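You operate a simulated robot arm through the tools that you are given. There is no shell and no other tool.

The job below is to be done with a simulated robot arm. You get a single attempt, and the scene is never put back.

## Task
Brake the turntable, swap its plain stack for the silver one, free the brake, set WINDER BAND to teal.
Fine: the banded plain stack on the turntable goes on the narrow dark mat; the third stack and the PULL screw stay.

The check looks at the end state, three seconds after you hand in, the way a careful person would. Anything else that was tipped, shoved, dropped, spilled or broken makes it a failure.

## Robot
A 7-joint arm with a fingered hand on a trunk, on a base that moves. Base frame: it is fixed to the floor where the robot stands at the start and does not move with it; the origin is under the middle of the robot, x ahead of it, y to its left, z up. Readings come in m, rad, newtons and seconds.
With the tool pointing down near the work surface it reaches from about 0.18 to 0.74 m from the robot's upright axis, wherever it stands. Its first joint turns from -2.897 to 2.897 rad. Places, roughly: grey switch on the band winder [0.8, -3.5, 0.8]; knob marked winder band [1, -3.6, 0.8]; stack of small blue bowls, stack of small plain bo [0.75, -3.75, 0.75]; thumb screw marked pull [0.8, -3.6, 0.8]; top of the narrow dark mat [0.7, -3.7, 0.8]; top of the small turntable [0.9, -3.7, 0.8]. Payload 4 kg.
The tool frame sits at the grasp point between the pads (the TCP): z along the fingers, y along the line on which they close. The tips reach 0.028 m beyond it. The gripper opens to 0.168 m; its body begins 0.079 m behind the TCP. The gripper is a hand of 4 fingers: y runs from the thumb to the fingers, the wrist lies at [0, 0, -0.249] in the tool frame, and closing takes about 1.5 s.
Orientation is that of the tool frame in the base frame, as [roll, pitch, yaw] about the fixed x, y, z axes, in that order (R = Rz(yaw) Ry(pitch) Rx(roll)). With the fingers straight down and closing along the base's y, the tool's x points along the base's -x, its y along +y and its z along -z.

## Interface
- The arm moves only by the tool jog_arm. Its argument "commands" is a list of rows, each a list of 2 entries, a list of its own where there are three numbers: the shift along the base's x, y, z in m, then the turn, a rotation vector about the base's x, y, z in rad. In form: [[[x, y, z], [wx, wy, wz]], ...]. A call has 1 to 20 rows; each row is the pose to reach, as a shift and turn from the pose commanded when the call began. "jaw" is the closure, from 0 (fully open) to 1 (shut), set as the call begins (left out, the last holds). A row lasts 0.2 s, in which the tool goes at most 0.05 m and 0.15 rad; a call with a longer step from one row to the next is refused whole, and so is a gripper value outside its range. Where a pose cannot be reached the arm comes as near as it can. A force on the tool above 40 N (or 10 N above the force at the start of the call, whichever is more), or a blocked arm, ends the call early, and 0.2 s more pass. Each finger travels about 0.153 m/s and halts on what it meets, pressing with about 22 N; the grip force reading is that of the motor and also rises with nothing between the fingers. The clock runs only during rows and for 0.2 s after the last one: add rows that repeat a pose to give the fingers time. The reply holds the time, the measured pose of the TCP, the force on the tool along the base axes, the opening and the grip force, in the units named above and with some noise, with the torque about the TCP (base axes, N m) and any sound that the robot's microphone picked up.
- Cameras (640 x 400 px; columns grow to the right, rows downward): "scene" is now at [0.0256, 0.1555, 1.5032]; the picture's right is [-0.07, -1.00, 0.00], its down [-0.57, 0.04, -0.82] and it looks along [0.82, -0.06, -0.57] (base axes); focal length 253 px, centre (320, 200). "wrist" rides on the gripper at [0.06, -0.06, -0.11] in the tool frame; the picture's right is [0.71, 0.71, 0.00], its down [-0.56, 0.56, -0.61] and it looks along [-0.43, 0.43, 0.79] (tool axes); focal length 265 px, centre (320, 200). There is no depth. A picture from a camera that has moved, and an enlarged one, comes with that camera's place and axes in the base frame and with its lens. The place of the scene camera against the robot may be out by one fixed shift of up to 0.012 m in any direction.
- camera(camera): a new picture of that camera. It takes no simulated time.
- lift_body(by): slides the trunk up (or, below 0, down) by that many m; the arm and the scene camera ride with it, the base frame stays. It gives what a move gives, with no picture.
- roll_base(legs): drives the robot by 1 to 6 legs, each [ahead, turn to the left] in m and rad, along the robot's own axes; the way and the turn of a leg run together, so that a leg with both is an arc; at most 1.5 m and 3.142 rad a leg. The arm and the cameras ride along, it lands a little off, and it stops where it bumps. It gives what a move gives.
- finger_targets(finger1, finger2, finger3, thumb_bend): sets how far each is bent, from 0 (flat) to 100 (curled in); at 30 the hand is open as for a grip, at 70 the pads meet at the TCP. One left out holds its place. A second passes; each finger stops where it meets its share of the squeeze, and holds until it gets a number again. A gripper value or a shape takes the hand back. It gives what a move gives, with no picture; readings hold the bend of each and the force on the fingers (four entries, about 0 where the hand has none), thumb and palm.
- set_grasp(shape): the hand has 4 fingers and takes this shape, open, in about a second: jaw (thumb against the fingers, like two jaws); tri (thumb and two fingers); tip (a fingertip pinch); poke (one finger out to press); point (the index stretched); flat (the hand flat); cup (the hand cupped); fist (a fist). The gripper value then closes the fingers along that shape, each until it touches; the sizes above hold for jaw. It gives what a move gives, with no picture.
- aim_head(pan, tilt): turns the head with the scene camera to pan (to the left, within 2.705 rad either way) and tilt (down, from -0.506 to 1.204), counted from straight ahead of the robot. It gives what a move gives.
- close_up(camera, box): a new picture of the part [left, top, right, bottom] of that camera's present view, enlarged. It takes no simulated time.
- sign_off(): hands the job in; it is judged then, once.

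Nothing tells you exact positions but the pictures and the camera data. Unless the task says otherwise, let go and move clear before handing in.

The tools are called after ">>>" as name(argument=value, ...) on one line, values as JSON. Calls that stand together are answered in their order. jog_arm: Moves the arm, as the interface text tells. Its arguments: {"type":"object","properties":{"commands":{"type":"array","items":{"type":"array"}},"jaw":{"type":"number"}},"required":["commands"]} The other tools are called the same way: lift_body (by) moves the trunk up or down; set_grasp (shape) gives the hand a shape; finger_targets (finger1, finger2, finger3, thumb_bend) moves the fingers one by one; roll_base (legs) drives the base; aim_head (pan, tilt) turns the head that bears the scene camera; camera (camera) takes a picture; close_up (camera, box) takes an enlarged picture of a part of a camera's view; sign_off () hands the job in.

At the start:

```text
time: 0.0
eef_pos: [0.3575, -0.009, 1.1379]
ee_rot: [3.14, 0.0, -3.137]
contact_force: [-0.3, 0.4, 0.2]
wrist_torque: [0.02, 0.02, 0.02]
finger_gap: 0.1679
gripper_force: 0.1
shape: jaw
bend: [30.0, 30.0, 30.0, 30.0]
finger forces: [0.0, 0.0, 0.1, 0.0, 0.0, 0.0]
trunk travel left (down, up): [-0.5, 0.09]
robot x, y, heading: [0.0001, 0.0079, 0.003]
head pan, tilt (commanded): [-0.073, 0.609]
```

scene: 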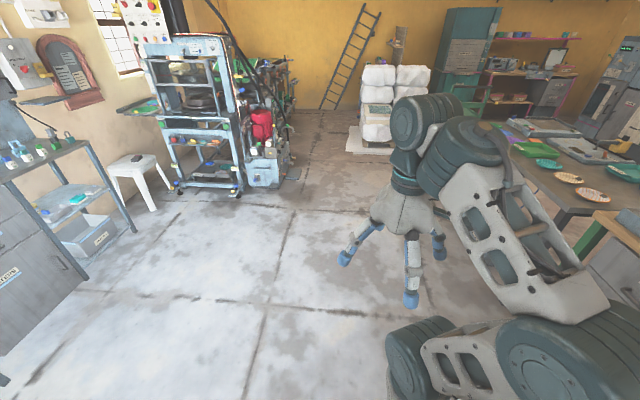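
wrist: 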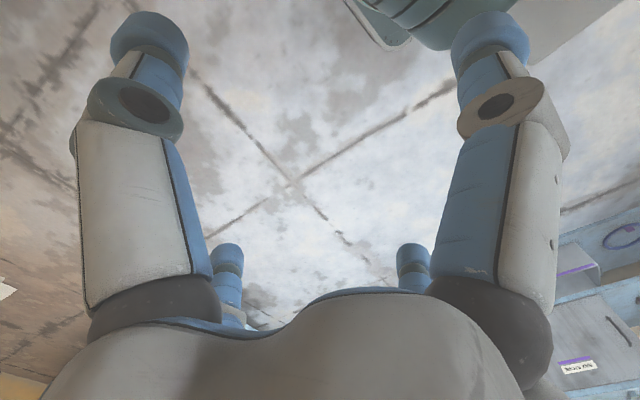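

I see a workshop; the work place should be about 3.6 m to my right (y ≈ -3.6), so I first turn the head right to look at it before driving.

>>> aim_head(pan=-1.4, tilt=0.4)

```text
time: 1.5
eef_pos: [0.3575, -0.008, 1.1381]
ee_rot: [3.141, -0.001, -3.136]
contact_force: [-0.5, -0.1, -1.1]
wrist_torque: [0.01, 0.02, 0.0]
finger_gap: 0.168
gripper_force: 0.1
shape: jaw
bend: [30.0, 30.0, 30.0, 30.0]
finger forces: [0.0, 0.1, 0.1, 0.0, 0.1, 0.1]
trunk travel left (down, up): [-0.5, 0.09]
robot x, y, heading: [-0.0004, 0.0012, -0.001]
head pan, tilt (commanded): [-1.4, 0.4]
```

The head is turned to the right now; I take a picture to see the work place and the way to it.

>>> camera(camera="scene")

```text
taken
camera scene: at [-0.0465, 0.0706, 1.5221], right [-0.99, -0.17, 0.0], down [-0.07, 0.38, -0.92], along [0.16, -0.91, -0.39], focal length 253 px, centre (320, 200)
```

scene: 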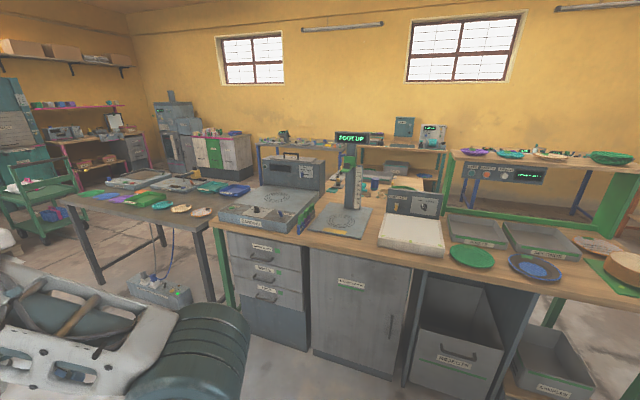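

The target spot projects to about pixel (306,147), on the back table behind the near counter. I zoom in there and on the gaps around the counter.

>>> close_up(camera="scene", box=[220, 100, 460, 250])

>>> close_up(camera="scene", box=[0, 80, 260, 300])

>>> close_up(camera="scene", box=[400, 100, 640, 400])

>>> aim_head(pan=-2.3, tilt=0.5)

>>> camera(camera="scene")

>>> aim_head(pan=-0.75, tilt=0.5)

>>> camera(camera="scene")

```text
2.67 times, centred on (340, 175) of scene
camera zoom: at [-0.0465, 0.0706, 1.5221], right [-0.99, -0.17, 0.0], down [-0.07, 0.38, -0.92], along [0.16, -0.91, -0.39], focal length 674 px, centre (267, 267)
```

zoom: 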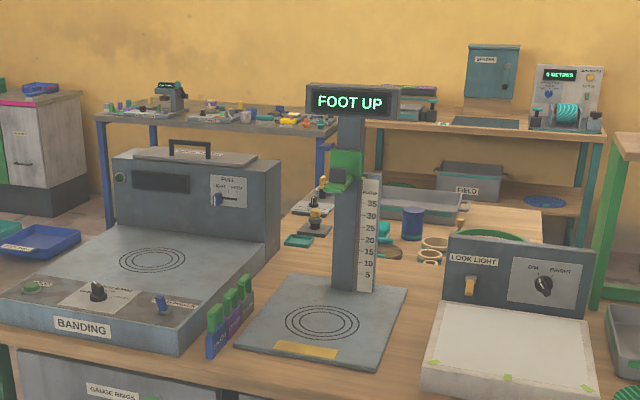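

```text
1.82 times, centred on (130, 190) of scene
camera zoom: at [-0.0465, 0.0706, 1.5221], right [-0.99, -0.17, 0.0], down [-0.07, 0.38, -0.92], along [0.16, -0.91, -0.39], focal length 460 px, centre (666, 218)
```

zoom: 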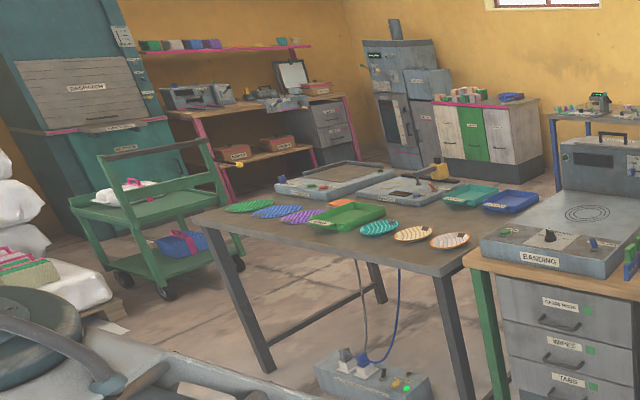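

```text
1.33 times, centred on (520, 250) of scene
camera zoom: at [-0.0465, 0.0706, 1.5221], right [-0.99, -0.17, 0.0], down [-0.07, 0.38, -0.92], along [0.16, -0.91, -0.39], focal length 337 px, centre (53, 133)
```

zoom: 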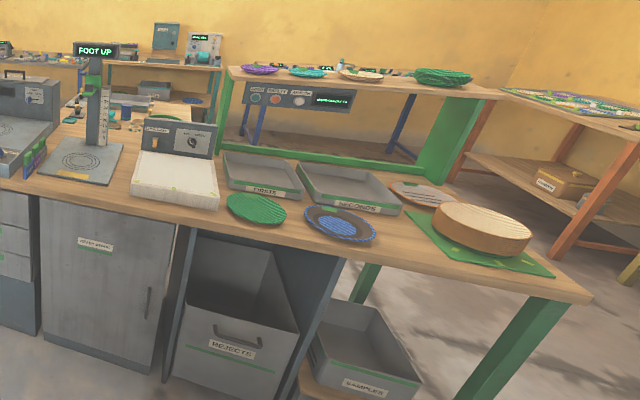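

```text
time: 2.7
eef_pos: [0.3561, -0.0083, 1.1372]
ee_rot: [-3.142, -0.001, -3.138]
contact_force: [-0.9, 0.8, -0.4]
wrist_torque: [-0.01, -0.02, -0.01]
finger_gap: 0.1679
gripper_force: 0.1
shape: jaw
bend: [30.0, 30.0, 30.0, 30.0]
finger forces: [0.0, 0.0, 0.1, 0.1, 0.1, 0.1]
trunk travel left (down, up): [-0.5, 0.09]
robot x, y, heading: [-0.0039, 0.0036, 0.001]
head pan, tilt (commanded): [-2.3, 0.499]
```

```text
taken
camera scene: at [-0.1229, 0.094, 1.513], right [-0.75, 0.67, 0.0], down [0.32, 0.36, -0.88], along [-0.58, -0.66, -0.48], focal length 253 px, centre (320, 200)
```

scene: 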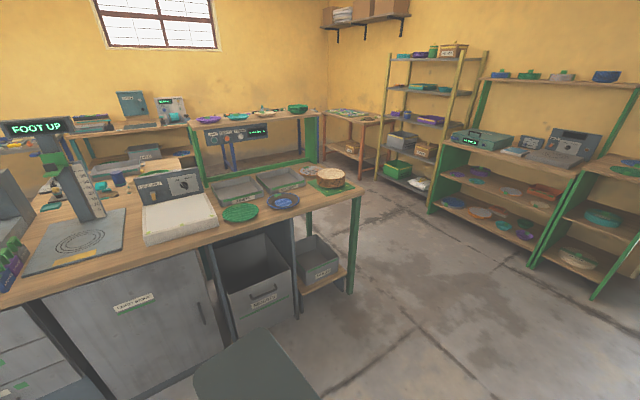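

```text
time: 4.3
eef_pos: [0.358, -0.009, 1.1379]
ee_rot: [3.141, 0.0, -3.135]
contact_force: [1.0, 0.6, 0.1]
wrist_torque: [-0.04, 0.01, 0.03]
finger_gap: 0.1679
gripper_force: 0.1
shape: jaw
bend: [30.0, 30.0, 30.0, 30.0]
finger forces: [0.0, 0.0, 0.1, 0.0, 0.0, 0.1]
trunk travel left (down, up): [-0.5, 0.09]
robot x, y, heading: [0.001, -0.0011, 0.002]
head pan, tilt (commanded): [-0.75, 0.499]
```

```text
taken
camera scene: at [0.0042, 0.0998, 1.513], right [-0.68, -0.73, 0.0], down [-0.35, 0.33, -0.88], along [0.64, -0.6, -0.48], focal length 253 px, centre (320, 200)
```

scene: 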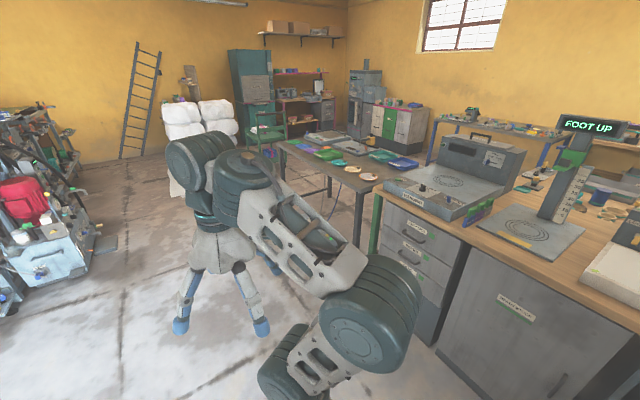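

The blue-legged table against the back wall (front edge about y ≈ -3.4, x 0.25..1.6) seems to be the work place, behind a counter island (front edge y ≈ -0.9, back edge ≈ -2.1). I look behind me and downwards to judge my own footprint and the right-hand route.

>>> aim_head(pan=-1.5, tilt=1.2)

>>> camera(camera="scene")

>>> aim_head(pan=-2.7, tilt=0.7)

>>> camera(camera="scene")

>>> aim_head(pan=2.6, tilt=0.7)

>>> camera(camera="scene")

```text
time: 5.4
eef_pos: [0.357, -0.0088, 1.1368]
ee_rot: [3.142, -0.001, -3.136]
contact_force: [0.1, -0.4, -0.6]
wrist_torque: [0.0, 0.02, 0.0]
finger_gap: 0.1678
gripper_force: 0.1
shape: jaw
bend: [30.0, 30.0, 30.0, 30.0]
finger forces: [0.0, 0.0, 0.0, 0.1, 0.0, 0.1]
trunk travel left (down, up): [-0.5, 0.09]
robot x, y, heading: [-0.0005, 0.0001, 0.001]
head pan, tilt (commanded): [-1.499, 1.201]
```

```text
taken
camera scene: at [-0.0582, 0.1061, 1.4593], right [-1.0, -0.07, 0.0], down [-0.07, 0.93, -0.36], along [0.03, -0.36, -0.93], focal length 253 px, centre (320, 200)
```

scene: 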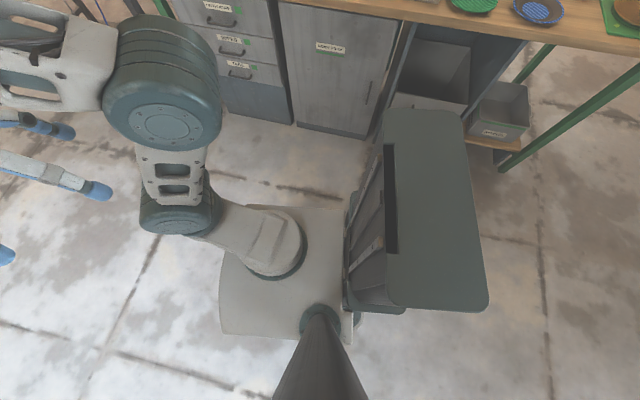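

```text
time: 6.8
eef_pos: [0.3567, -0.0087, 1.1375]
ee_rot: [-3.14, 0.0, -3.137]
contact_force: [0.0, -0.6, -0.8]
wrist_torque: [-0.01, -0.02, 0.01]
finger_gap: 0.168
gripper_force: 0.2
shape: jaw
bend: [30.0, 30.0, 30.0, 30.0]
finger forces: [0.0, 0.0, 0.0, 0.0, 0.0, 0.0]
trunk travel left (down, up): [-0.5, 0.09]
robot x, y, heading: [-0.002, 0.0038, 0.0]
head pan, tilt (commanded): [-2.7, 0.7]
```

```text
taken
camera scene: at [-0.1391, 0.1256, 1.4952], right [-0.43, 0.9, 0.0], down [0.58, 0.28, -0.76], along [-0.69, -0.33, -0.64], focal length 253 px, centre (320, 200)
```

scene: 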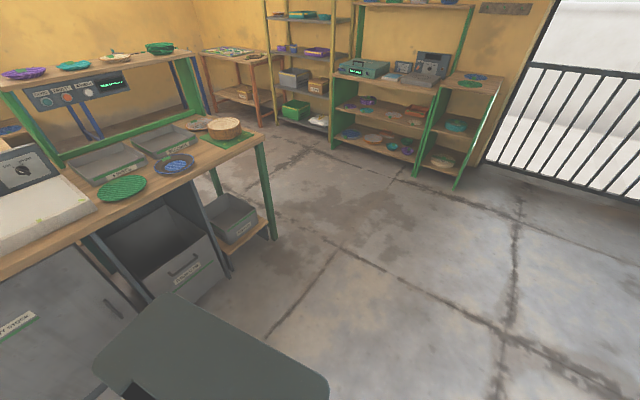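

```text
time: 10.9
eef_pos: [0.3579, -0.0079, 1.1365]
ee_rot: [-3.141, 0.0, -3.136]
contact_force: [0.7, 1.1, -0.5]
wrist_torque: [0.03, 0.0, 0.0]
finger_gap: 0.1681
gripper_force: 0.1
shape: jaw
bend: [30.0, 30.0, 30.0, 30.0]
finger forces: [0.1, 0.0, 0.1, 0.1, 0.0, 0.0]
trunk travel left (down, up): [-0.5, 0.09]
robot x, y, heading: [-0.002, -0.0004, 0.001]
head pan, tilt (commanded): [2.601, 0.7]
```

```text
taken
camera scene: at [-0.1351, 0.2057, 1.4953], right [0.52, 0.86, 0.0], down [0.55, -0.33, -0.76], along [-0.66, 0.39, -0.64], focal length 253 px, centre (320, 200)
```

scene: 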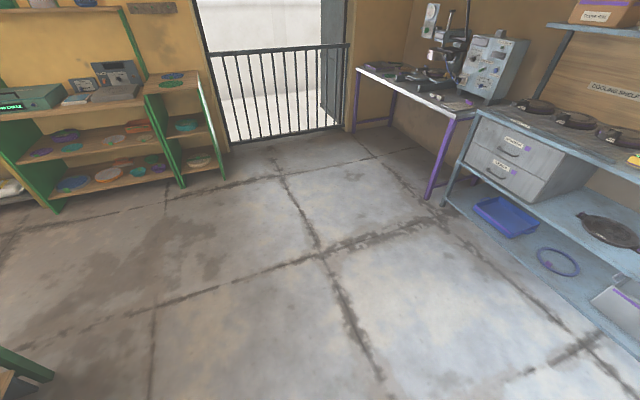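

The floor behind and around the counter's right end (x ≈ -1.2) is clear, with racks from x ≈ -2.5. I back up to about x = -1.8, then turn right and check.

>>> roll_base(legs=[[-1.4, 0], [-0.4, 0], [0, -1.68]])

>>> aim_head(pan=0.3, tilt=0.6)

>>> camera(camera="scene")

```text
time: 24.4
eef_pos: [-1.9075, -0.3434, 1.1373]
ee_rot: [3.141, 0.001, 1.43]
contact_force: [1.3, 0.1, 0.6]
wrist_torque: [0.02, 0.0, -0.03]
finger_gap: 0.168
gripper_force: 0.1
shape: jaw
bend: [30.0, 30.0, 30.0, 30.0]
finger forces: [0.1, 0.0, 0.0, 0.0, 0.1, 0.0]
trunk travel left (down, up): [-0.5, 0.09]
robot x, y, heading: [-1.8523, 0.0101, -1.717]
head pan, tilt (commanded): [2.601, 0.7]
```

```text
time: 26.5
eef_pos: [-1.9085, -0.3428, 1.1377]
ee_rot: [3.141, -0.001, 1.431]
contact_force: [-0.1, -0.3, 0.0]
wrist_torque: [-0.03, 0.02, 0.04]
finger_gap: 0.168
gripper_force: 0.0
shape: jaw
bend: [30.0, 30.0, 30.0, 30.0]
finger forces: [0.0, 0.1, 0.0, 0.1, 0.0, 0.0]
trunk travel left (down, up): [-0.5, 0.09]
robot x, y, heading: [-1.849, 0.0135, -1.715]
head pan, tilt (commanded): [0.3, 0.6]
```

```text
taken
camera scene: at [-1.6666, -0.0431, 1.5039], right [-0.99, -0.16, 0.0], down [-0.09, 0.56, -0.83], along [0.13, -0.81, -0.56], focal length 253 px, centre (320, 200)
```

scene: 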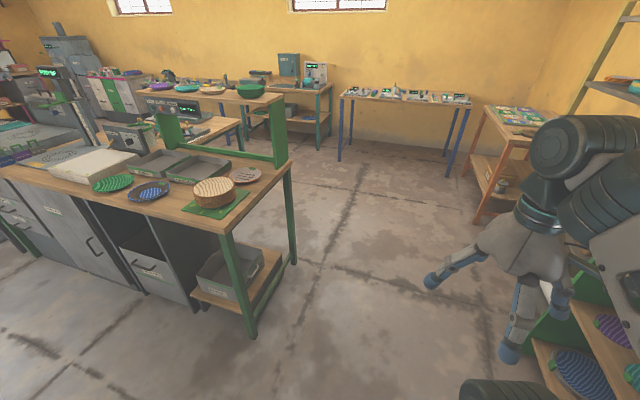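

I am at the right end of the counter now; I zoom to understand what stands in the aisle behind it.

>>> close_up(camera="scene", box=[0, 40, 340, 220])

>>> close_up(camera="scene", box=[130, 50, 350, 170])

```text
1.88 times, centred on (170, 130) of scene
camera zoom: at [-1.6666, -0.0431, 1.5039], right [-0.99, -0.16, 0.0], down [-0.09, 0.56, -0.83], along [0.13, -0.81, -0.56], focal length 476 px, centre (602, 332)
```

zoom: 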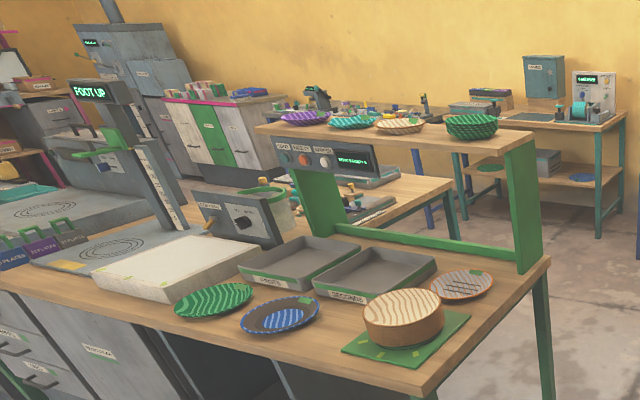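

```text
2.91 times, centred on (240, 110) of scene
camera zoom: at [-1.6666, -0.0431, 1.5039], right [-0.99, -0.16, 0.0], down [-0.09, 0.56, -0.83], along [0.13, -0.81, -0.56], focal length 736 px, centre (553, 462)
```

zoom: 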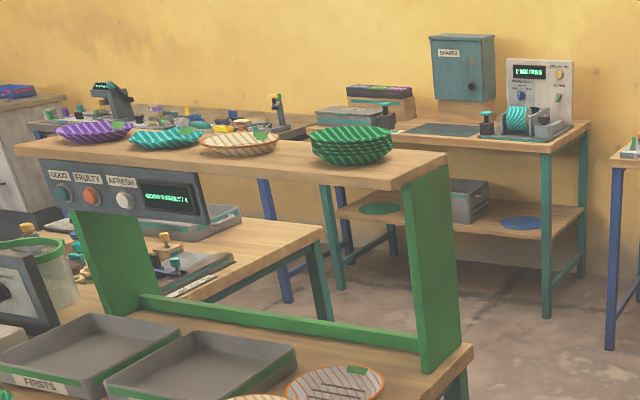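

The counter itself is only 0.6 m deep; another wooden table (teal legs) stands behind it, right end near x ≈ -0.5. I drive forward towards the back aisle in two legs.

>>> roll_base(legs=[[0, 0.12], [1.4, 0], [0.9, 0]])

>>> aim_head(pan=1.2, tilt=0.55)

>>> camera(camera="scene")

```text
time: 38.4
eef_pos: [-1.9201, -2.6486, 1.1385]
ee_rot: [3.141, 0.0, 1.555]
contact_force: [0.5, -0.3, 0.5]
wrist_torque: [0.0, 0.01, 0.03]
finger_gap: 0.1677
gripper_force: 0.1
shape: jaw
bend: [30.0, 30.0, 30.0, 30.0]
finger forces: [0.0, 0.1, 0.0, 0.0, 0.0, 0.1]
trunk travel left (down, up): [-0.5, 0.09]
robot x, y, heading: [-1.9092, -2.2932, -1.588]
head pan, tilt (commanded): [0.3, 0.6]
```

```text
time: 39.6
eef_pos: [-1.9202, -2.6484, 1.1365]
ee_rot: [-3.141, 0.001, 1.555]
contact_force: [0.3, -0.1, 0.1]
wrist_torque: [0.01, 0.01, 0.02]
finger_gap: 0.1678
gripper_force: 0.1
shape: jaw
bend: [30.0, 30.0, 30.0, 30.0]
finger forces: [0.0, 0.1, 0.0, 0.0, 0.0, 0.0]
trunk travel left (down, up): [-0.5, 0.09]
robot x, y, heading: [-1.9045, -2.2854, -1.59]
head pan, tilt (commanded): [1.201, 0.55]
```

```text
taken
camera scene: at [-1.6599, -2.2711, 1.5084], right [-0.38, -0.92, 0.0], down [-0.48, 0.2, -0.85], along [0.79, -0.32, -0.52], focal length 253 px, centre (320, 200)
```

scene: 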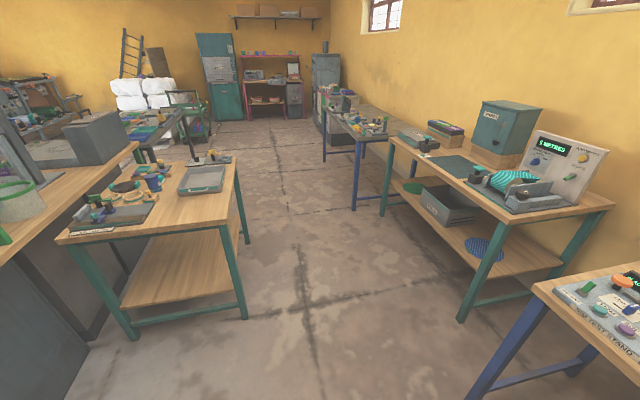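

The aisle is open: blue-legged work table front edge about y ≈ -3.5 near x = 0.8. I go forward 0.4 m, turn left into the aisle and drive along it.

>>> roll_base(legs=[[0.4, 0], [0, 1.49], [1.3, 0]])

>>> aim_head(pan=-0.3, tilt=0.6)

>>> camera(camera="scene")

```text
time: 51.7
eef_pos: [-0.2937, -2.9086, 1.1373]
ee_rot: [3.141, 0.0, 3.028]
contact_force: [0.0, 0.4, 1.3]
wrist_torque: [0.01, -0.01, 0.05]
finger_gap: 0.168
gripper_force: 0.0
shape: jaw
bend: [30.0, 30.0, 30.0, 30.0]
finger forces: [0.0, 0.1, 0.0, 0.0, 0.0, 0.0]
trunk travel left (down, up): [-0.5, 0.09]
robot x, y, heading: [-0.6479, -2.8555, -0.117]
head pan, tilt (commanded): [1.201, 0.55]
```

```text
time: 53.3
eef_pos: [-0.2924, -2.908, 1.1373]
ee_rot: [3.141, -0.001, 3.028]
contact_force: [-0.4, -0.8, 0.1]
wrist_torque: [0.01, 0.01, 0.03]
finger_gap: 0.168
gripper_force: 0.1
shape: jaw
bend: [30.0, 30.0, 30.0, 30.0]
finger forces: [0.0, 0.0, 0.0, 0.0, 0.1, 0.0]
trunk travel left (down, up): [-0.5, 0.09]
robot x, y, heading: [-0.6469, -2.8587, -0.119]
head pan, tilt (commanded): [-0.3, 0.6]
```

```text
taken
camera scene: at [-0.6084, -2.7254, 1.5039], right [-0.41, -0.91, 0.0], down [-0.52, 0.23, -0.83], along [0.75, -0.34, -0.56], focal length 253 px, centre (320, 200)
```

scene: 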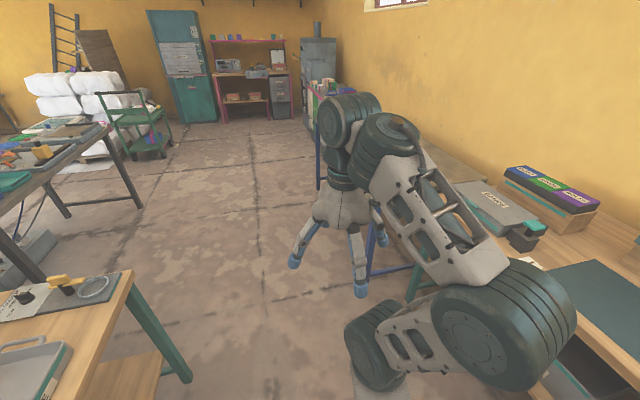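

I am at (-0.65, -2.86) in the aisle. I steer slightly left and drive 1.5 m to stand in front of the work table with turning room.

>>> roll_base(legs=[[0, 0.1], [1.48, 0], [0, -1.66]])

>>> aim_head(pan=0.0, tilt=0.8)

>>> camera(camera="scene")

>>> camera(camera="wrist")

```text
time: 65.4
eef_pos: [0.7824, -3.2428, 1.1363]
ee_rot: [3.141, 0.001, 1.421]
contact_force: [1.0, 0.0, 0.0]
wrist_torque: [0.01, -0.02, -0.02]
finger_gap: 0.1679
gripper_force: 0.0
shape: jaw
bend: [30.0, 30.0, 30.0, 30.0]
finger forces: [0.0, 0.0, 0.0, 0.0, 0.0, 0.0]
trunk travel left (down, up): [-0.5, 0.09]
robot x, y, heading: [0.8436, -2.8915, -1.725]
head pan, tilt (commanded): [-0.3, 0.6]
```

```text
time: 66.2
eef_pos: [0.783, -3.2429, 1.1369]
ee_rot: [-3.14, 0.0, 1.421]
contact_force: [0.4, 0.4, -1.4]
wrist_torque: [-0.02, 0.01, 0.04]
finger_gap: 0.1682
gripper_force: 0.1
shape: jaw
bend: [30.0, 30.0, 30.0, 30.0]
finger forces: [0.0, 0.0, 0.0, 0.1, 0.0, 0.0]
trunk travel left (down, up): [-0.5, 0.09]
robot x, y, heading: [0.8441, -2.886, -1.724]
head pan, tilt (commanded): [0.0, 0.799]
```

```text
taken
camera scene: at [1.0015, -2.9377, 1.4871], right [-0.99, 0.15, 0.0], down [0.11, 0.71, -0.7], along [-0.11, -0.69, -0.72], focal length 253 px, centre (320, 200)
```

scene: 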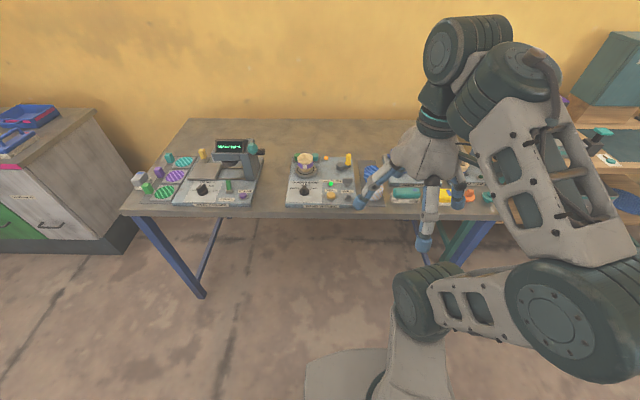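

```text
taken
camera wrist: at [0.7304, -3.1737, 1.2459], right [0.8, 0.59, 0.0], down [0.47, -0.63, 0.61], along [0.36, -0.49, -0.79], focal length 265 px, centre (320, 200)
```

wrist: 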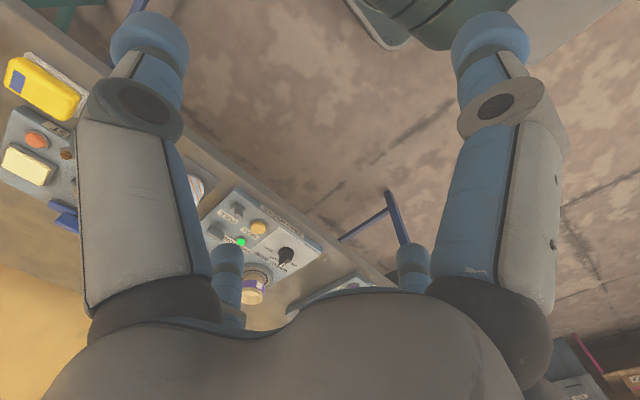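

I see the work table: a device with a small turntable (px ~300,165) is the band winder; the hand hides the right part. I zoom in.

>>> close_up(camera="scene", box=[270, 135, 390, 225])

>>> close_up(camera="scene", box=[120, 120, 540, 280])

>>> close_up(camera="wrist", box=[180, 170, 340, 320])

```text
4.44 times, centred on (330, 180) of scene
camera zoom: at [1.0015, -2.9377, 1.4871], right [-0.99, 0.15, 0.0], down [0.11, 0.71, -0.7], along [-0.11, -0.69, -0.72], focal length 1124 px, centre (276, 289)
```

zoom: 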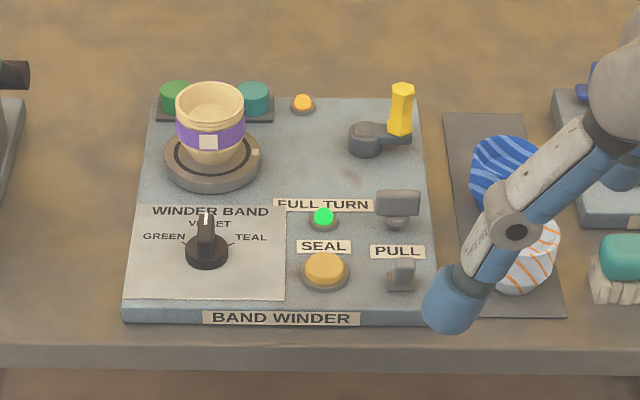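

```text
1.52 times, centred on (330, 200) of scene
camera zoom: at [1.0015, -2.9377, 1.4871], right [-0.99, 0.15, 0.0], down [0.11, 0.71, -0.7], along [-0.11, -0.69, -0.72], focal length 385 px, centre (305, 200)
```

zoom: 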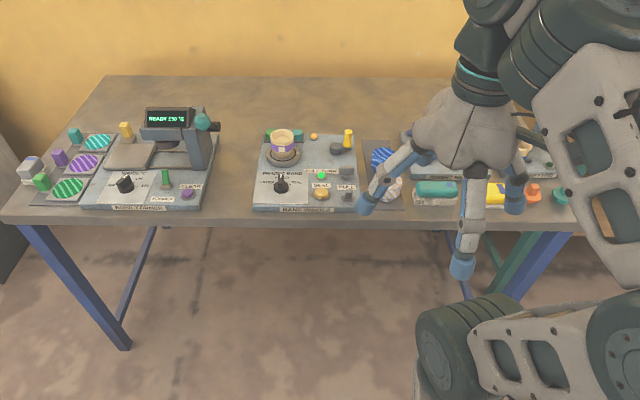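

```text
2.67 times, centred on (260, 245) of wrist
camera zoom: at [0.7304, -3.1737, 1.2459], right [0.8, 0.59, 0.0], down [0.47, -0.63, 0.61], along [0.36, -0.49, -0.79], focal length 708 px, centre (480, 80)
```

zoom: 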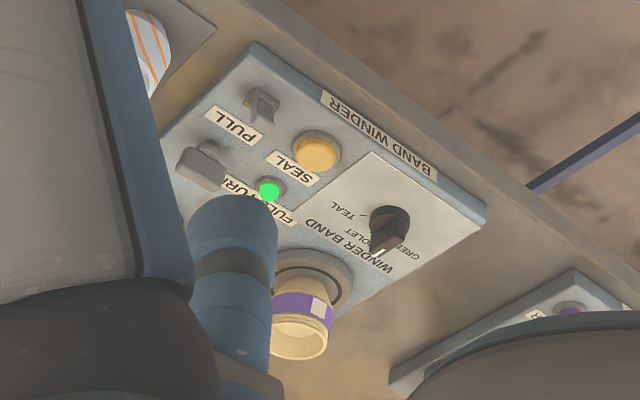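

The winder has a WINDER BAND selector (now VIOLET), SEAL button, PULL screw, a grey switch above PULL and a yellow-handled lever at the back right. The hand hides the mat, so I move it up and to the robot's right (-x).

>>> jog_arm(commands=[[[-0.04, 0.006, 0.02], [0, 0, 0]], [[-0.08, 0.012, 0.04], [0, 0, 0]], [[-0.12, 0.018, 0.06], [0, 0, 0]], [[-0.16, 0.024, 0.08], [0, 0, 0]], [[-0.2, 0.03, 0.1], [0, 0, 0]], [[-0.24, 0.036, 0.12], [0, 0, 0]], [[-0.28, 0.042, 0.14], [0, 0, 0]], [[-0.3, 0.05, 0.15], [0, 0, 0]]])

>>> camera(camera="scene")

>>> close_up(camera="scene", box=[270, 135, 420, 225])

```text
time: 68.0
eef_pos: [0.5151, -3.154, 1.1781]
ee_rot: [3.141, 0.002, 1.416]
contact_force: [-0.8, -0.8, -0.5]
wrist_torque: [0.0, -0.04, 0.01]
finger_gap: 0.1682
gripper_force: 0.2
shape: jaw
bend: [30.0, 30.0, 30.0, 30.0]
finger forces: [0.0, 0.0, 0.1, 0.0, 0.1, 0.0]
out of reach, approached as far as the arm can: row 3, 4, 5, 6, 7, 8
trunk travel left (down, up): [-0.5, 0.09]
robot x, y, heading: [0.8449, -2.8922, -1.723]
head pan, tilt (commanded): [0.0, 0.799]
```

```text
taken
camera scene: at [0.9992, -2.9354, 1.4874], right [-0.99, 0.16, 0.0], down [0.11, 0.71, -0.7], along [-0.11, -0.69, -0.72], focal length 253 px, centre (320, 200)
```

scene: 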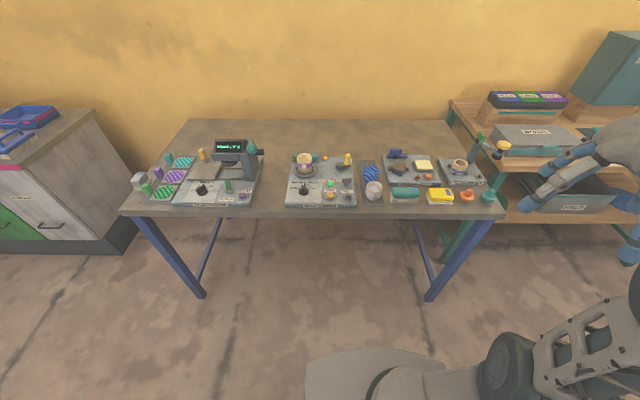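

```text
4.27 times, centred on (345, 180) of scene
camera zoom: at [0.9992, -2.9354, 1.4874], right [-0.99, 0.16, 0.0], down [0.11, 0.71, -0.7], along [-0.11, -0.69, -0.72], focal length 1079 px, centre (213, 285)
```

zoom: 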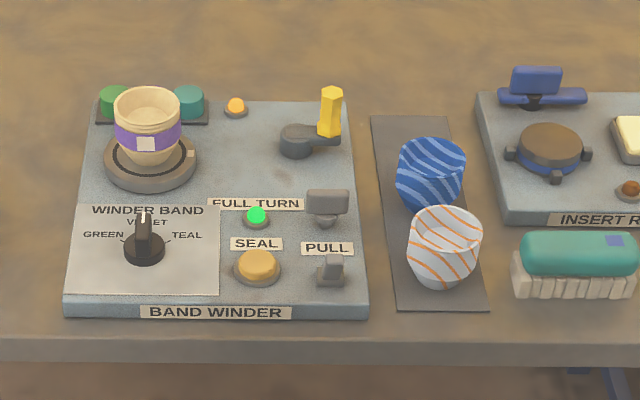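

On the narrow dark mat stand the blue stack (back) and the silver stack with orange lines (front); the plain stack with violet band is on the turntable at about (0.93, -3.77). These are ~0.89 m from me, so I drive 0.25 m closer and look again.

>>> roll_base(legs=[[0.24, 0.0]])

>>> aim_head(pan=0.05, tilt=0.95)

>>> camera(camera="scene")

```text
time: 69.8
eef_pos: [0.48, -3.4036, 1.1767]
ee_rot: [-3.14, 0.001, 1.423]
contact_force: [-0.2, -1.0, 0.2]
wrist_torque: [-0.01, 0.0, -0.03]
finger_gap: 0.168
gripper_force: 0.0
shape: jaw
bend: [30.0, 30.0, 30.0, 30.0]
finger forces: [0.0, 0.0, 0.0, 0.1, 0.0, 0.1]
trunk travel left (down, up): [-0.5, 0.09]
robot x, y, heading: [0.8069, -3.1359, -1.723]
head pan, tilt (commanded): [0.0, 0.799]
```

```text
time: 70.5
eef_pos: [0.4802, -3.4017, 1.1763]
ee_rot: [3.141, 0.0, 1.423]
contact_force: [0.1, 0.1, 1.0]
wrist_torque: [0.0, 0.01, -0.02]
finger_gap: 0.1679
gripper_force: 0.1
shape: jaw
bend: [30.0, 30.0, 30.0, 30.0]
finger forces: [0.0, 0.0, 0.0, 0.0, 0.0, 0.1]
trunk travel left (down, up): [-0.5, 0.09]
robot x, y, heading: [0.8079, -3.1365, -1.723]
head pan, tilt (commanded): [0.051, 0.949]
```

```text
taken
camera scene: at [0.9684, -3.1748, 1.4755], right [-0.99, 0.1, 0.0], down [0.08, 0.81, -0.58], along [-0.06, -0.58, -0.81], focal length 253 px, centre (320, 200)
```

scene: 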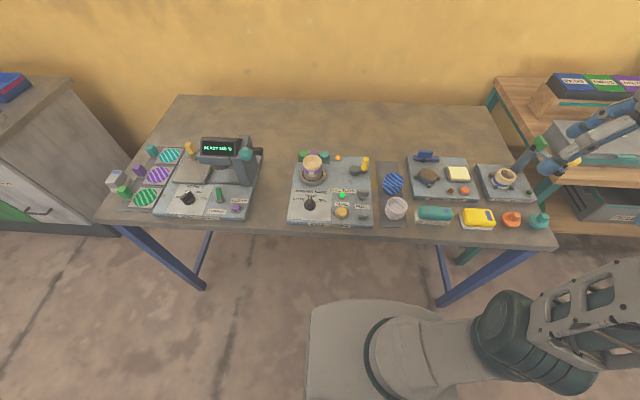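

I am now close enough; the base front is still short of the table. I zoom on the winder and mat for exact positions.

>>> close_up(camera="scene", box=[280, 145, 420, 232])

>>> close_up(camera="scene", box=[330, 150, 420, 230])

>>> close_up(camera="scene", box=[285, 145, 345, 195])

```text
4.57 times, centred on (350, 188) of scene
camera zoom: at [0.9684, -3.1748, 1.4755], right [-0.99, 0.1, 0.0], down [0.08, 0.81, -0.58], along [-0.06, -0.58, -0.81], focal length 1156 px, centre (183, 253)
```

zoom: 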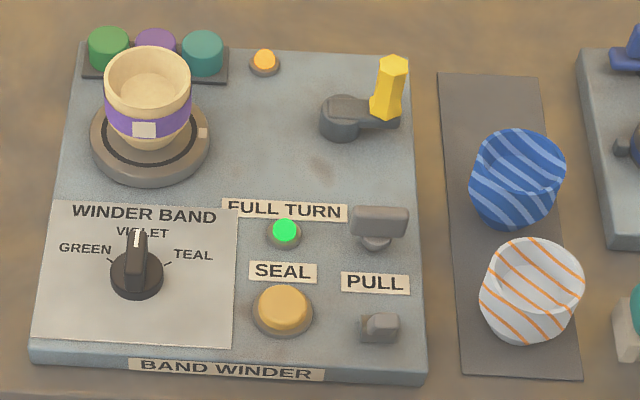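

```text
5.00 times, centred on (375, 190) of scene
camera zoom: at [0.9684, -3.1748, 1.4755], right [-0.99, 0.1, 0.0], down [0.08, 0.81, -0.58], along [-0.06, -0.58, -0.81], focal length 1264 px, centre (45, 250)
```

zoom: 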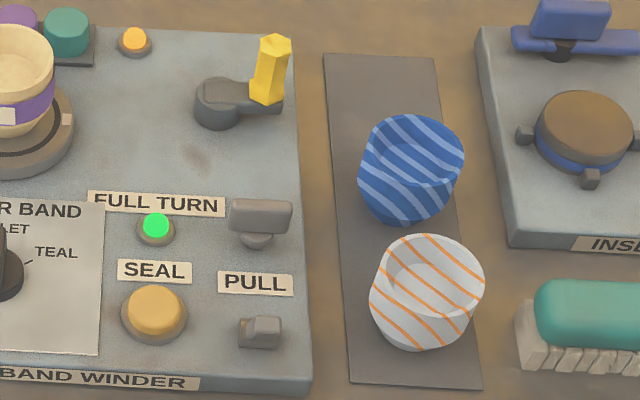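

```text
8.00 times, centred on (315, 170) of scene
camera zoom: at [0.9684, -3.1748, 1.4755], right [-0.99, 0.1, 0.0], down [0.08, 0.81, -0.58], along [-0.06, -0.58, -0.81], focal length 2023 px, centre (360, 440)
```

zoom: 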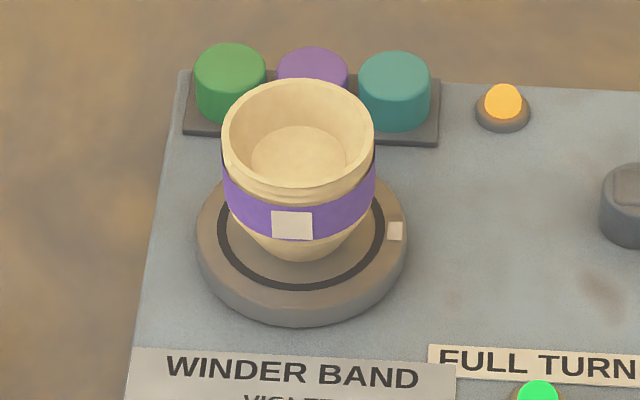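

The silver stack is at about (0.68, -3.60), the blue one (0.66, -3.70), the free end of the mat about (0.645, -3.805), the turntable at (0.93, -3.78) with spools right behind it. I move the hand above the winder to look with the wrist camera and learn the grey switch's shape.

>>> jog_arm(commands=[[[0.035, -0.027, -0.014], [0, 0, 0]], [[0.07, -0.054, -0.028], [0, 0, 0]], [[0.105, -0.081, -0.042], [0, 0, 0]], [[0.14, -0.108, -0.056], [0, 0, 0]], [[0.175, -0.135, -0.07], [0, 0, 0]], [[0.21, -0.162, -0.085], [0, 0, 0]], [[0.245, -0.19, -0.1], [0, 0, 0]], [[0.28, -0.218, -0.116], [0, 0, 0]], [[0.28, -0.218, -0.116], [0, 0, 0]]])

>>> camera(camera="wrist")

>>> camera(camera="scene")

```text
time: 72.5
eef_pos: [0.7631, -3.6215, 1.0615]
ee_rot: [-3.141, -0.001, 1.421]
contact_force: [-0.7, 0.2, 0.2]
wrist_torque: [0.02, 0.03, 0.01]
finger_gap: 0.1679
gripper_force: 0.1
shape: jaw
bend: [30.0, 30.0, 30.0, 30.0]
finger forces: [0.0, 0.1, 0.1, 0.1, 0.0, 0.0]
trunk travel left (down, up): [-0.5, 0.09]
robot x, y, heading: [0.8092, -3.1375, -1.73]
head pan, tilt (commanded): [0.051, 0.949]
```

```text
taken
camera wrist: at [0.7104, -3.5531, 1.1702], right [0.8, 0.59, 0.0], down [0.47, -0.64, 0.61], along [0.36, -0.49, -0.79], focal length 265 px, centre (320, 200)
```

wrist: 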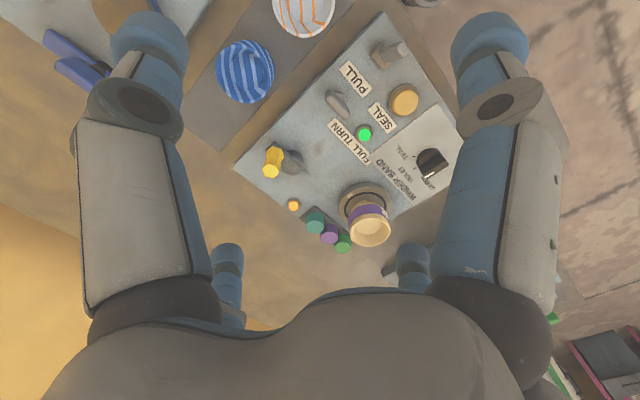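

```text
taken
camera scene: at [0.9688, -3.175, 1.4755], right [-0.99, 0.1, 0.0], down [0.08, 0.81, -0.58], along [-0.06, -0.58, -0.81], focal length 253 px, centre (320, 200)
```

scene: 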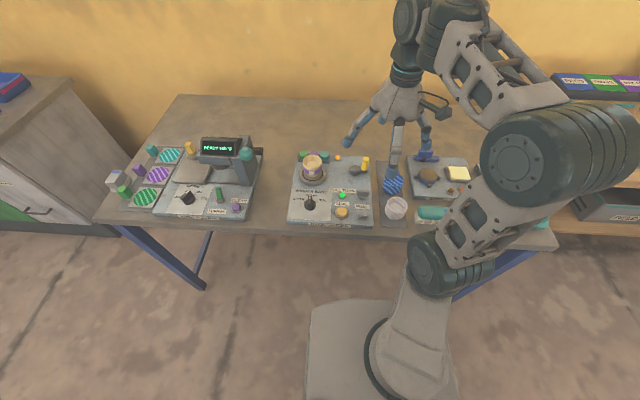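

The wrist camera sees the winder and the mat well. I zoom in on the switch, screw and turntable.

>>> close_up(camera="wrist", box=[190, 0, 460, 170])

>>> close_up(camera="wrist", box=[300, 30, 440, 130])

>>> close_up(camera="wrist", box=[250, 110, 450, 260])

```text
2.35 times, centred on (325, 85) of wrist
camera zoom: at [0.7104, -3.5531, 1.1702], right [0.8, 0.59, 0.0], down [0.47, -0.64, 0.61], along [0.36, -0.49, -0.79], focal length 624 px, centre (308, 471)
```

zoom: 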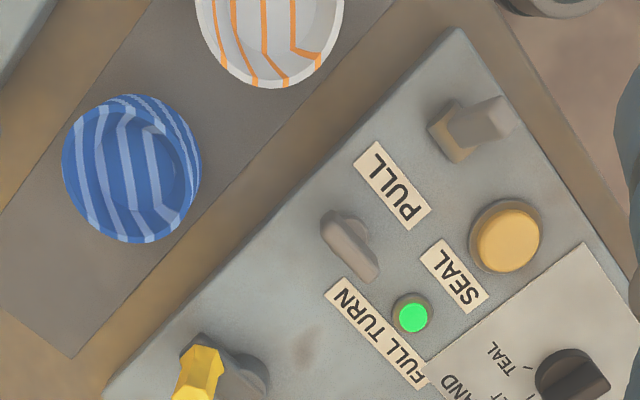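

```text
4.00 times, centred on (370, 80) of wrist
camera zoom: at [0.7104, -3.5531, 1.1702], right [0.8, 0.59, 0.0], down [0.47, -0.64, 0.61], along [0.36, -0.49, -0.79], focal length 1062 px, centre (120, 680)
```

zoom: 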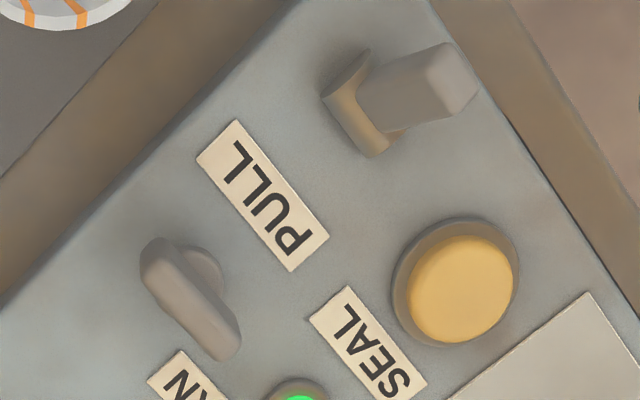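

```text
2.67 times, centred on (350, 185) of wrist
camera zoom: at [0.7104, -3.5531, 1.1702], right [0.8, 0.59, 0.0], down [0.47, -0.64, 0.61], along [0.36, -0.49, -0.79], focal length 708 px, centre (240, 240)
```

zoom: 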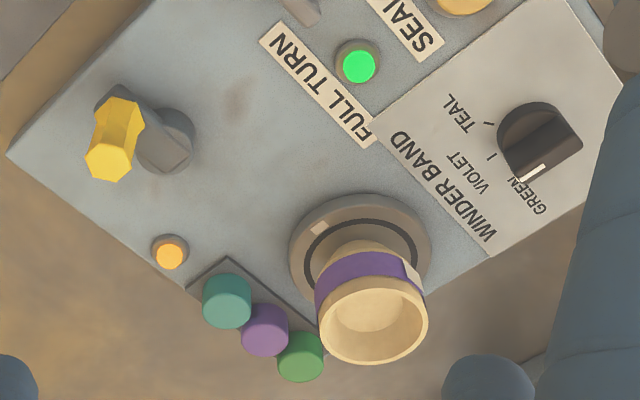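

The rear wing-like piece at about (0.79, -3.63) is the PULL thumb screw (keep off), and the front toggle at about (0.805, -3.555), leaning towards me, is the grey switch. I try the "poke" hand shape up here to see where the finger is.

>>> set_grasp(shape="poke")

>>> camera(camera="wrist")

>>> close_up(camera="scene", box=[330, 60, 470, 180])

```text
time: 73.4
eef_pos: [0.7629, -3.6209, 1.0612]
ee_rot: [-3.142, 0.001, 1.423]
contact_force: [0.5, 0.5, 0.0]
wrist_torque: [-0.01, 0.01, 0.03]
finger_gap: 0.0
gripper_force: 0.0
shape: poke
bend: [100.0, 100.0, 100.0, 70.0]
finger forces: [0.0, 0.0, 0.0, 0.0, 0.0, 0.0]
trunk travel left (down, up): [-0.5, 0.09]
robot x, y, heading: [0.8123, -3.1335, -1.724]
head pan, tilt (commanded): [0.051, 0.949]
```

```text
taken
camera wrist: at [0.71, -3.5528, 1.1704], right [0.8, 0.59, 0.0], down [0.47, -0.63, 0.61], along [0.37, -0.49, -0.79], focal length 265 px, centre (320, 200)
```

wrist: 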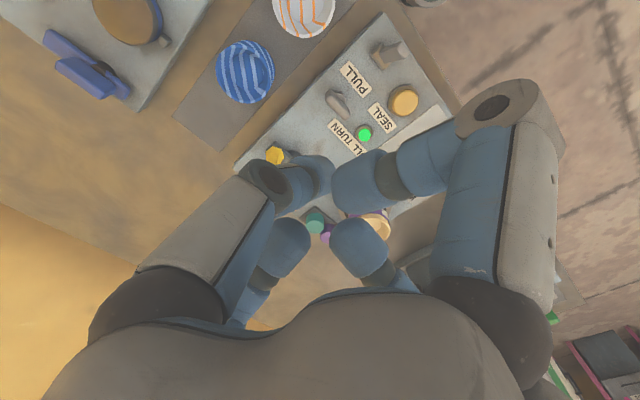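

```text
3.33 times, centred on (400, 120) of scene
camera zoom: at [0.9686, -3.1748, 1.4755], right [-0.99, 0.1, 0.0], down [0.08, 0.81, -0.58], along [-0.06, -0.58, -0.81], focal length 843 px, centre (53, 467)
```

zoom: 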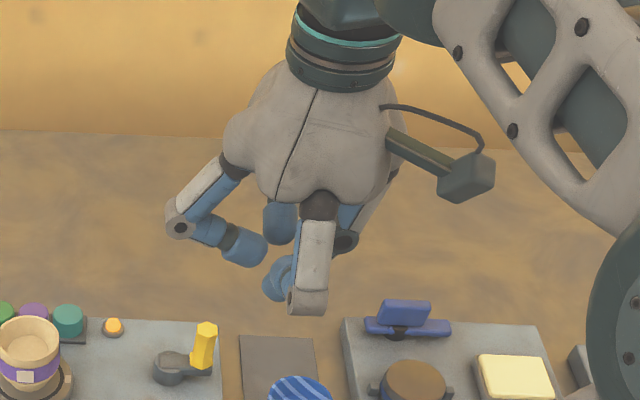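

In "poke" the thumb tip sits at the TCP with the others curled. A single finger on the far side (tool -x) would keep the hand clear of everything, so I test which finger number that is.

>>> finger_targets(finger1=30, finger2=100, finger3=100, thumb_bend=100)

>>> camera(camera="wrist")

>>> close_up(camera="scene", box=[330, 60, 470, 180])

```text
time: 74.4
eef_pos: [0.7621, -3.6211, 1.0621]
ee_rot: [-3.141, 0.0, 1.423]
contact_force: [0.0, 0.5, 0.3]
wrist_torque: [0.0, -0.02, 0.03]
finger_gap: 0.079
gripper_force: 0.1
shape: fingers
bend: [30.0, 100.0, 100.0, 82.0]
finger forces: [0.0, 0.0, 0.0, 0.1, 0.0, 0.0]
trunk travel left (down, up): [-0.5, 0.09]
robot x, y, heading: [0.8084, -3.1365, -1.726]
head pan, tilt (commanded): [0.051, 0.949]
```

```text
taken
camera wrist: at [0.71, -3.5528, 1.1704], right [0.8, 0.59, 0.0], down [0.47, -0.63, 0.61], along [0.37, -0.49, -0.79], focal length 265 px, centre (320, 200)
```

wrist: 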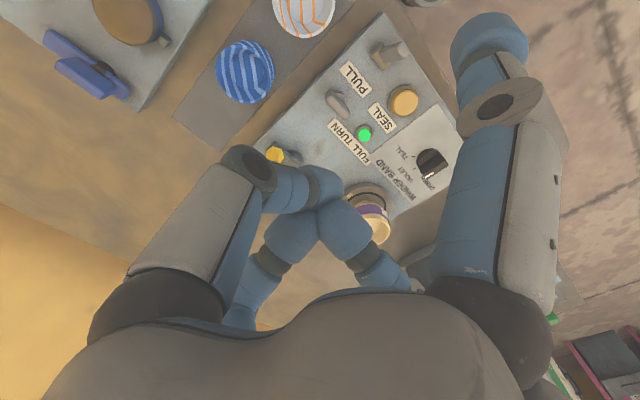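

```text
3.33 times, centred on (400, 120) of scene
camera zoom: at [0.9686, -3.1748, 1.4755], right [-0.99, 0.1, 0.0], down [0.08, 0.81, -0.58], along [-0.06, -0.58, -0.81], focal length 843 px, centre (53, 467)
```

zoom: 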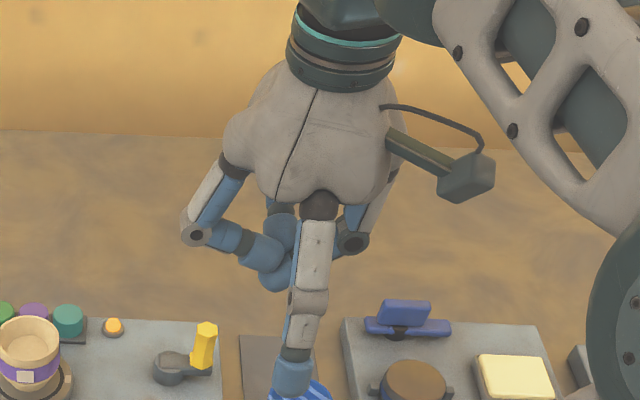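

finger1 is the one on the tool's +x (robot) side. I check that finger3 is the far-side one.

>>> finger_targets(finger1=100, finger2=100, finger3=30, thumb_bend=100)

>>> camera(camera="wrist")

>>> close_up(camera="scene", box=[330, 60, 470, 180])

```text
time: 75.4
eef_pos: [0.7635, -3.6221, 1.0618]
ee_rot: [-3.141, 0.001, 1.422]
contact_force: [-0.3, 0.1, 0.8]
wrist_torque: [0.03, 0.01, 0.05]
finger_gap: 0.0028
gripper_force: 0.1
shape: fingers
bend: [71.0, 100.0, 30.0, 89.0]
finger forces: [0.1, 0.0, 0.0, 0.0, 0.1, 0.0]
trunk travel left (down, up): [-0.5, 0.09]
robot x, y, heading: [0.8047, -3.1355, -1.728]
head pan, tilt (commanded): [0.051, 0.949]
```

```text
taken
camera wrist: at [0.71, -3.5528, 1.1704], right [0.8, 0.59, 0.0], down [0.47, -0.63, 0.61], along [0.37, -0.49, -0.79], focal length 265 px, centre (320, 200)
```

wrist: 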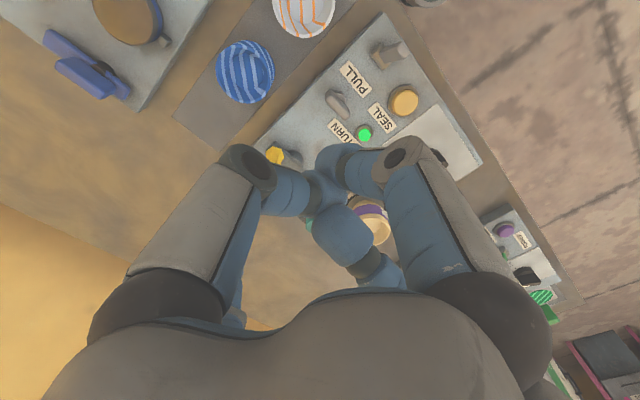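

```text
3.33 times, centred on (400, 120) of scene
camera zoom: at [0.9686, -3.1748, 1.4755], right [-0.99, 0.1, 0.0], down [0.08, 0.81, -0.58], along [-0.06, -0.58, -0.81], focal length 843 px, centre (53, 467)
```

zoom: 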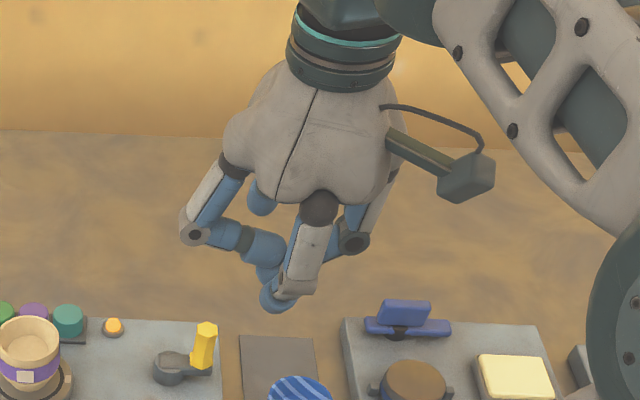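

finger3 is the far-side finger, tip about 0.1 m beyond the TCP axis. Before pushing I need a better position of the switch, so I lower the hand a little for a second wrist view to triangulate.

>>> jog_arm(commands=[[[0.016, 0.01, -0.036], [0, 0, 0]], [[0.033, 0.021, -0.072], [0, 0, 0]], [[0.033, 0.021, -0.072], [0, 0, 0]]])

>>> camera(camera="wrist")

>>> close_up(camera="wrist", box=[300, 0, 460, 100])

```text
time: 76.2
eef_pos: [0.7936, -3.5996, 0.99]
ee_rot: [3.141, 0.0, 1.42]
contact_force: [0.6, -0.2, -0.4]
wrist_torque: [-0.02, -0.01, 0.03]
finger_gap: 0.0032
gripper_force: 0.0
shape: fingers
bend: [71.0, 100.0, 30.0, 89.0]
finger forces: [0.1, 0.0, 0.0, 0.1, 0.0, 0.1]
trunk travel left (down, up): [-0.5, 0.09]
robot x, y, heading: [0.8073, -3.1354, -1.726]
head pan, tilt (commanded): [0.051, 0.949]
```

```text
taken
camera wrist: at [0.7424, -3.5304, 1.0981], right [0.8, 0.59, 0.0], down [0.47, -0.63, 0.61], along [0.37, -0.49, -0.79], focal length 265 px, centre (320, 200)
```

wrist: 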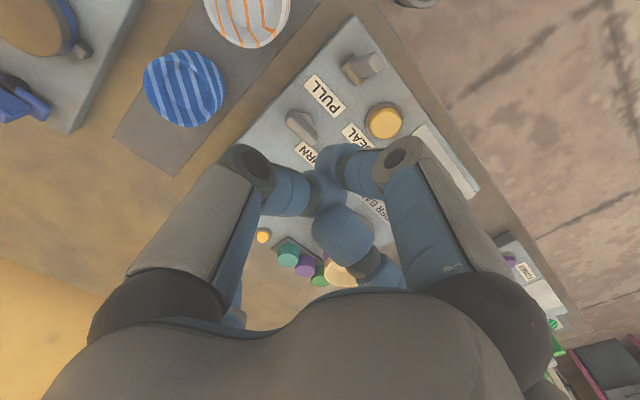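

```text
4.00 times, centred on (380, 50) of wrist
camera zoom: at [0.7424, -3.5304, 1.0981], right [0.8, 0.59, 0.0], down [0.47, -0.63, 0.61], along [0.37, -0.49, -0.79], focal length 1062 px, centre (80, 800)
```

zoom: 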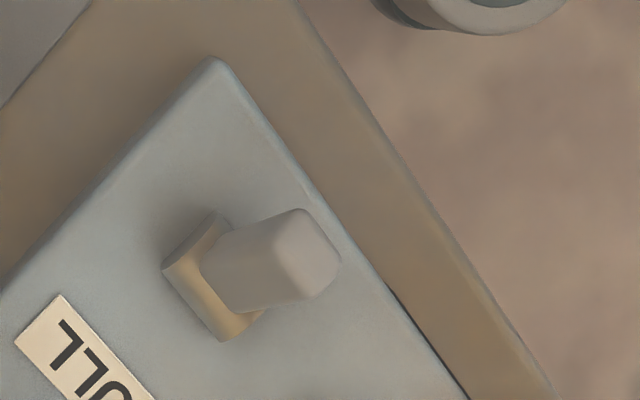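

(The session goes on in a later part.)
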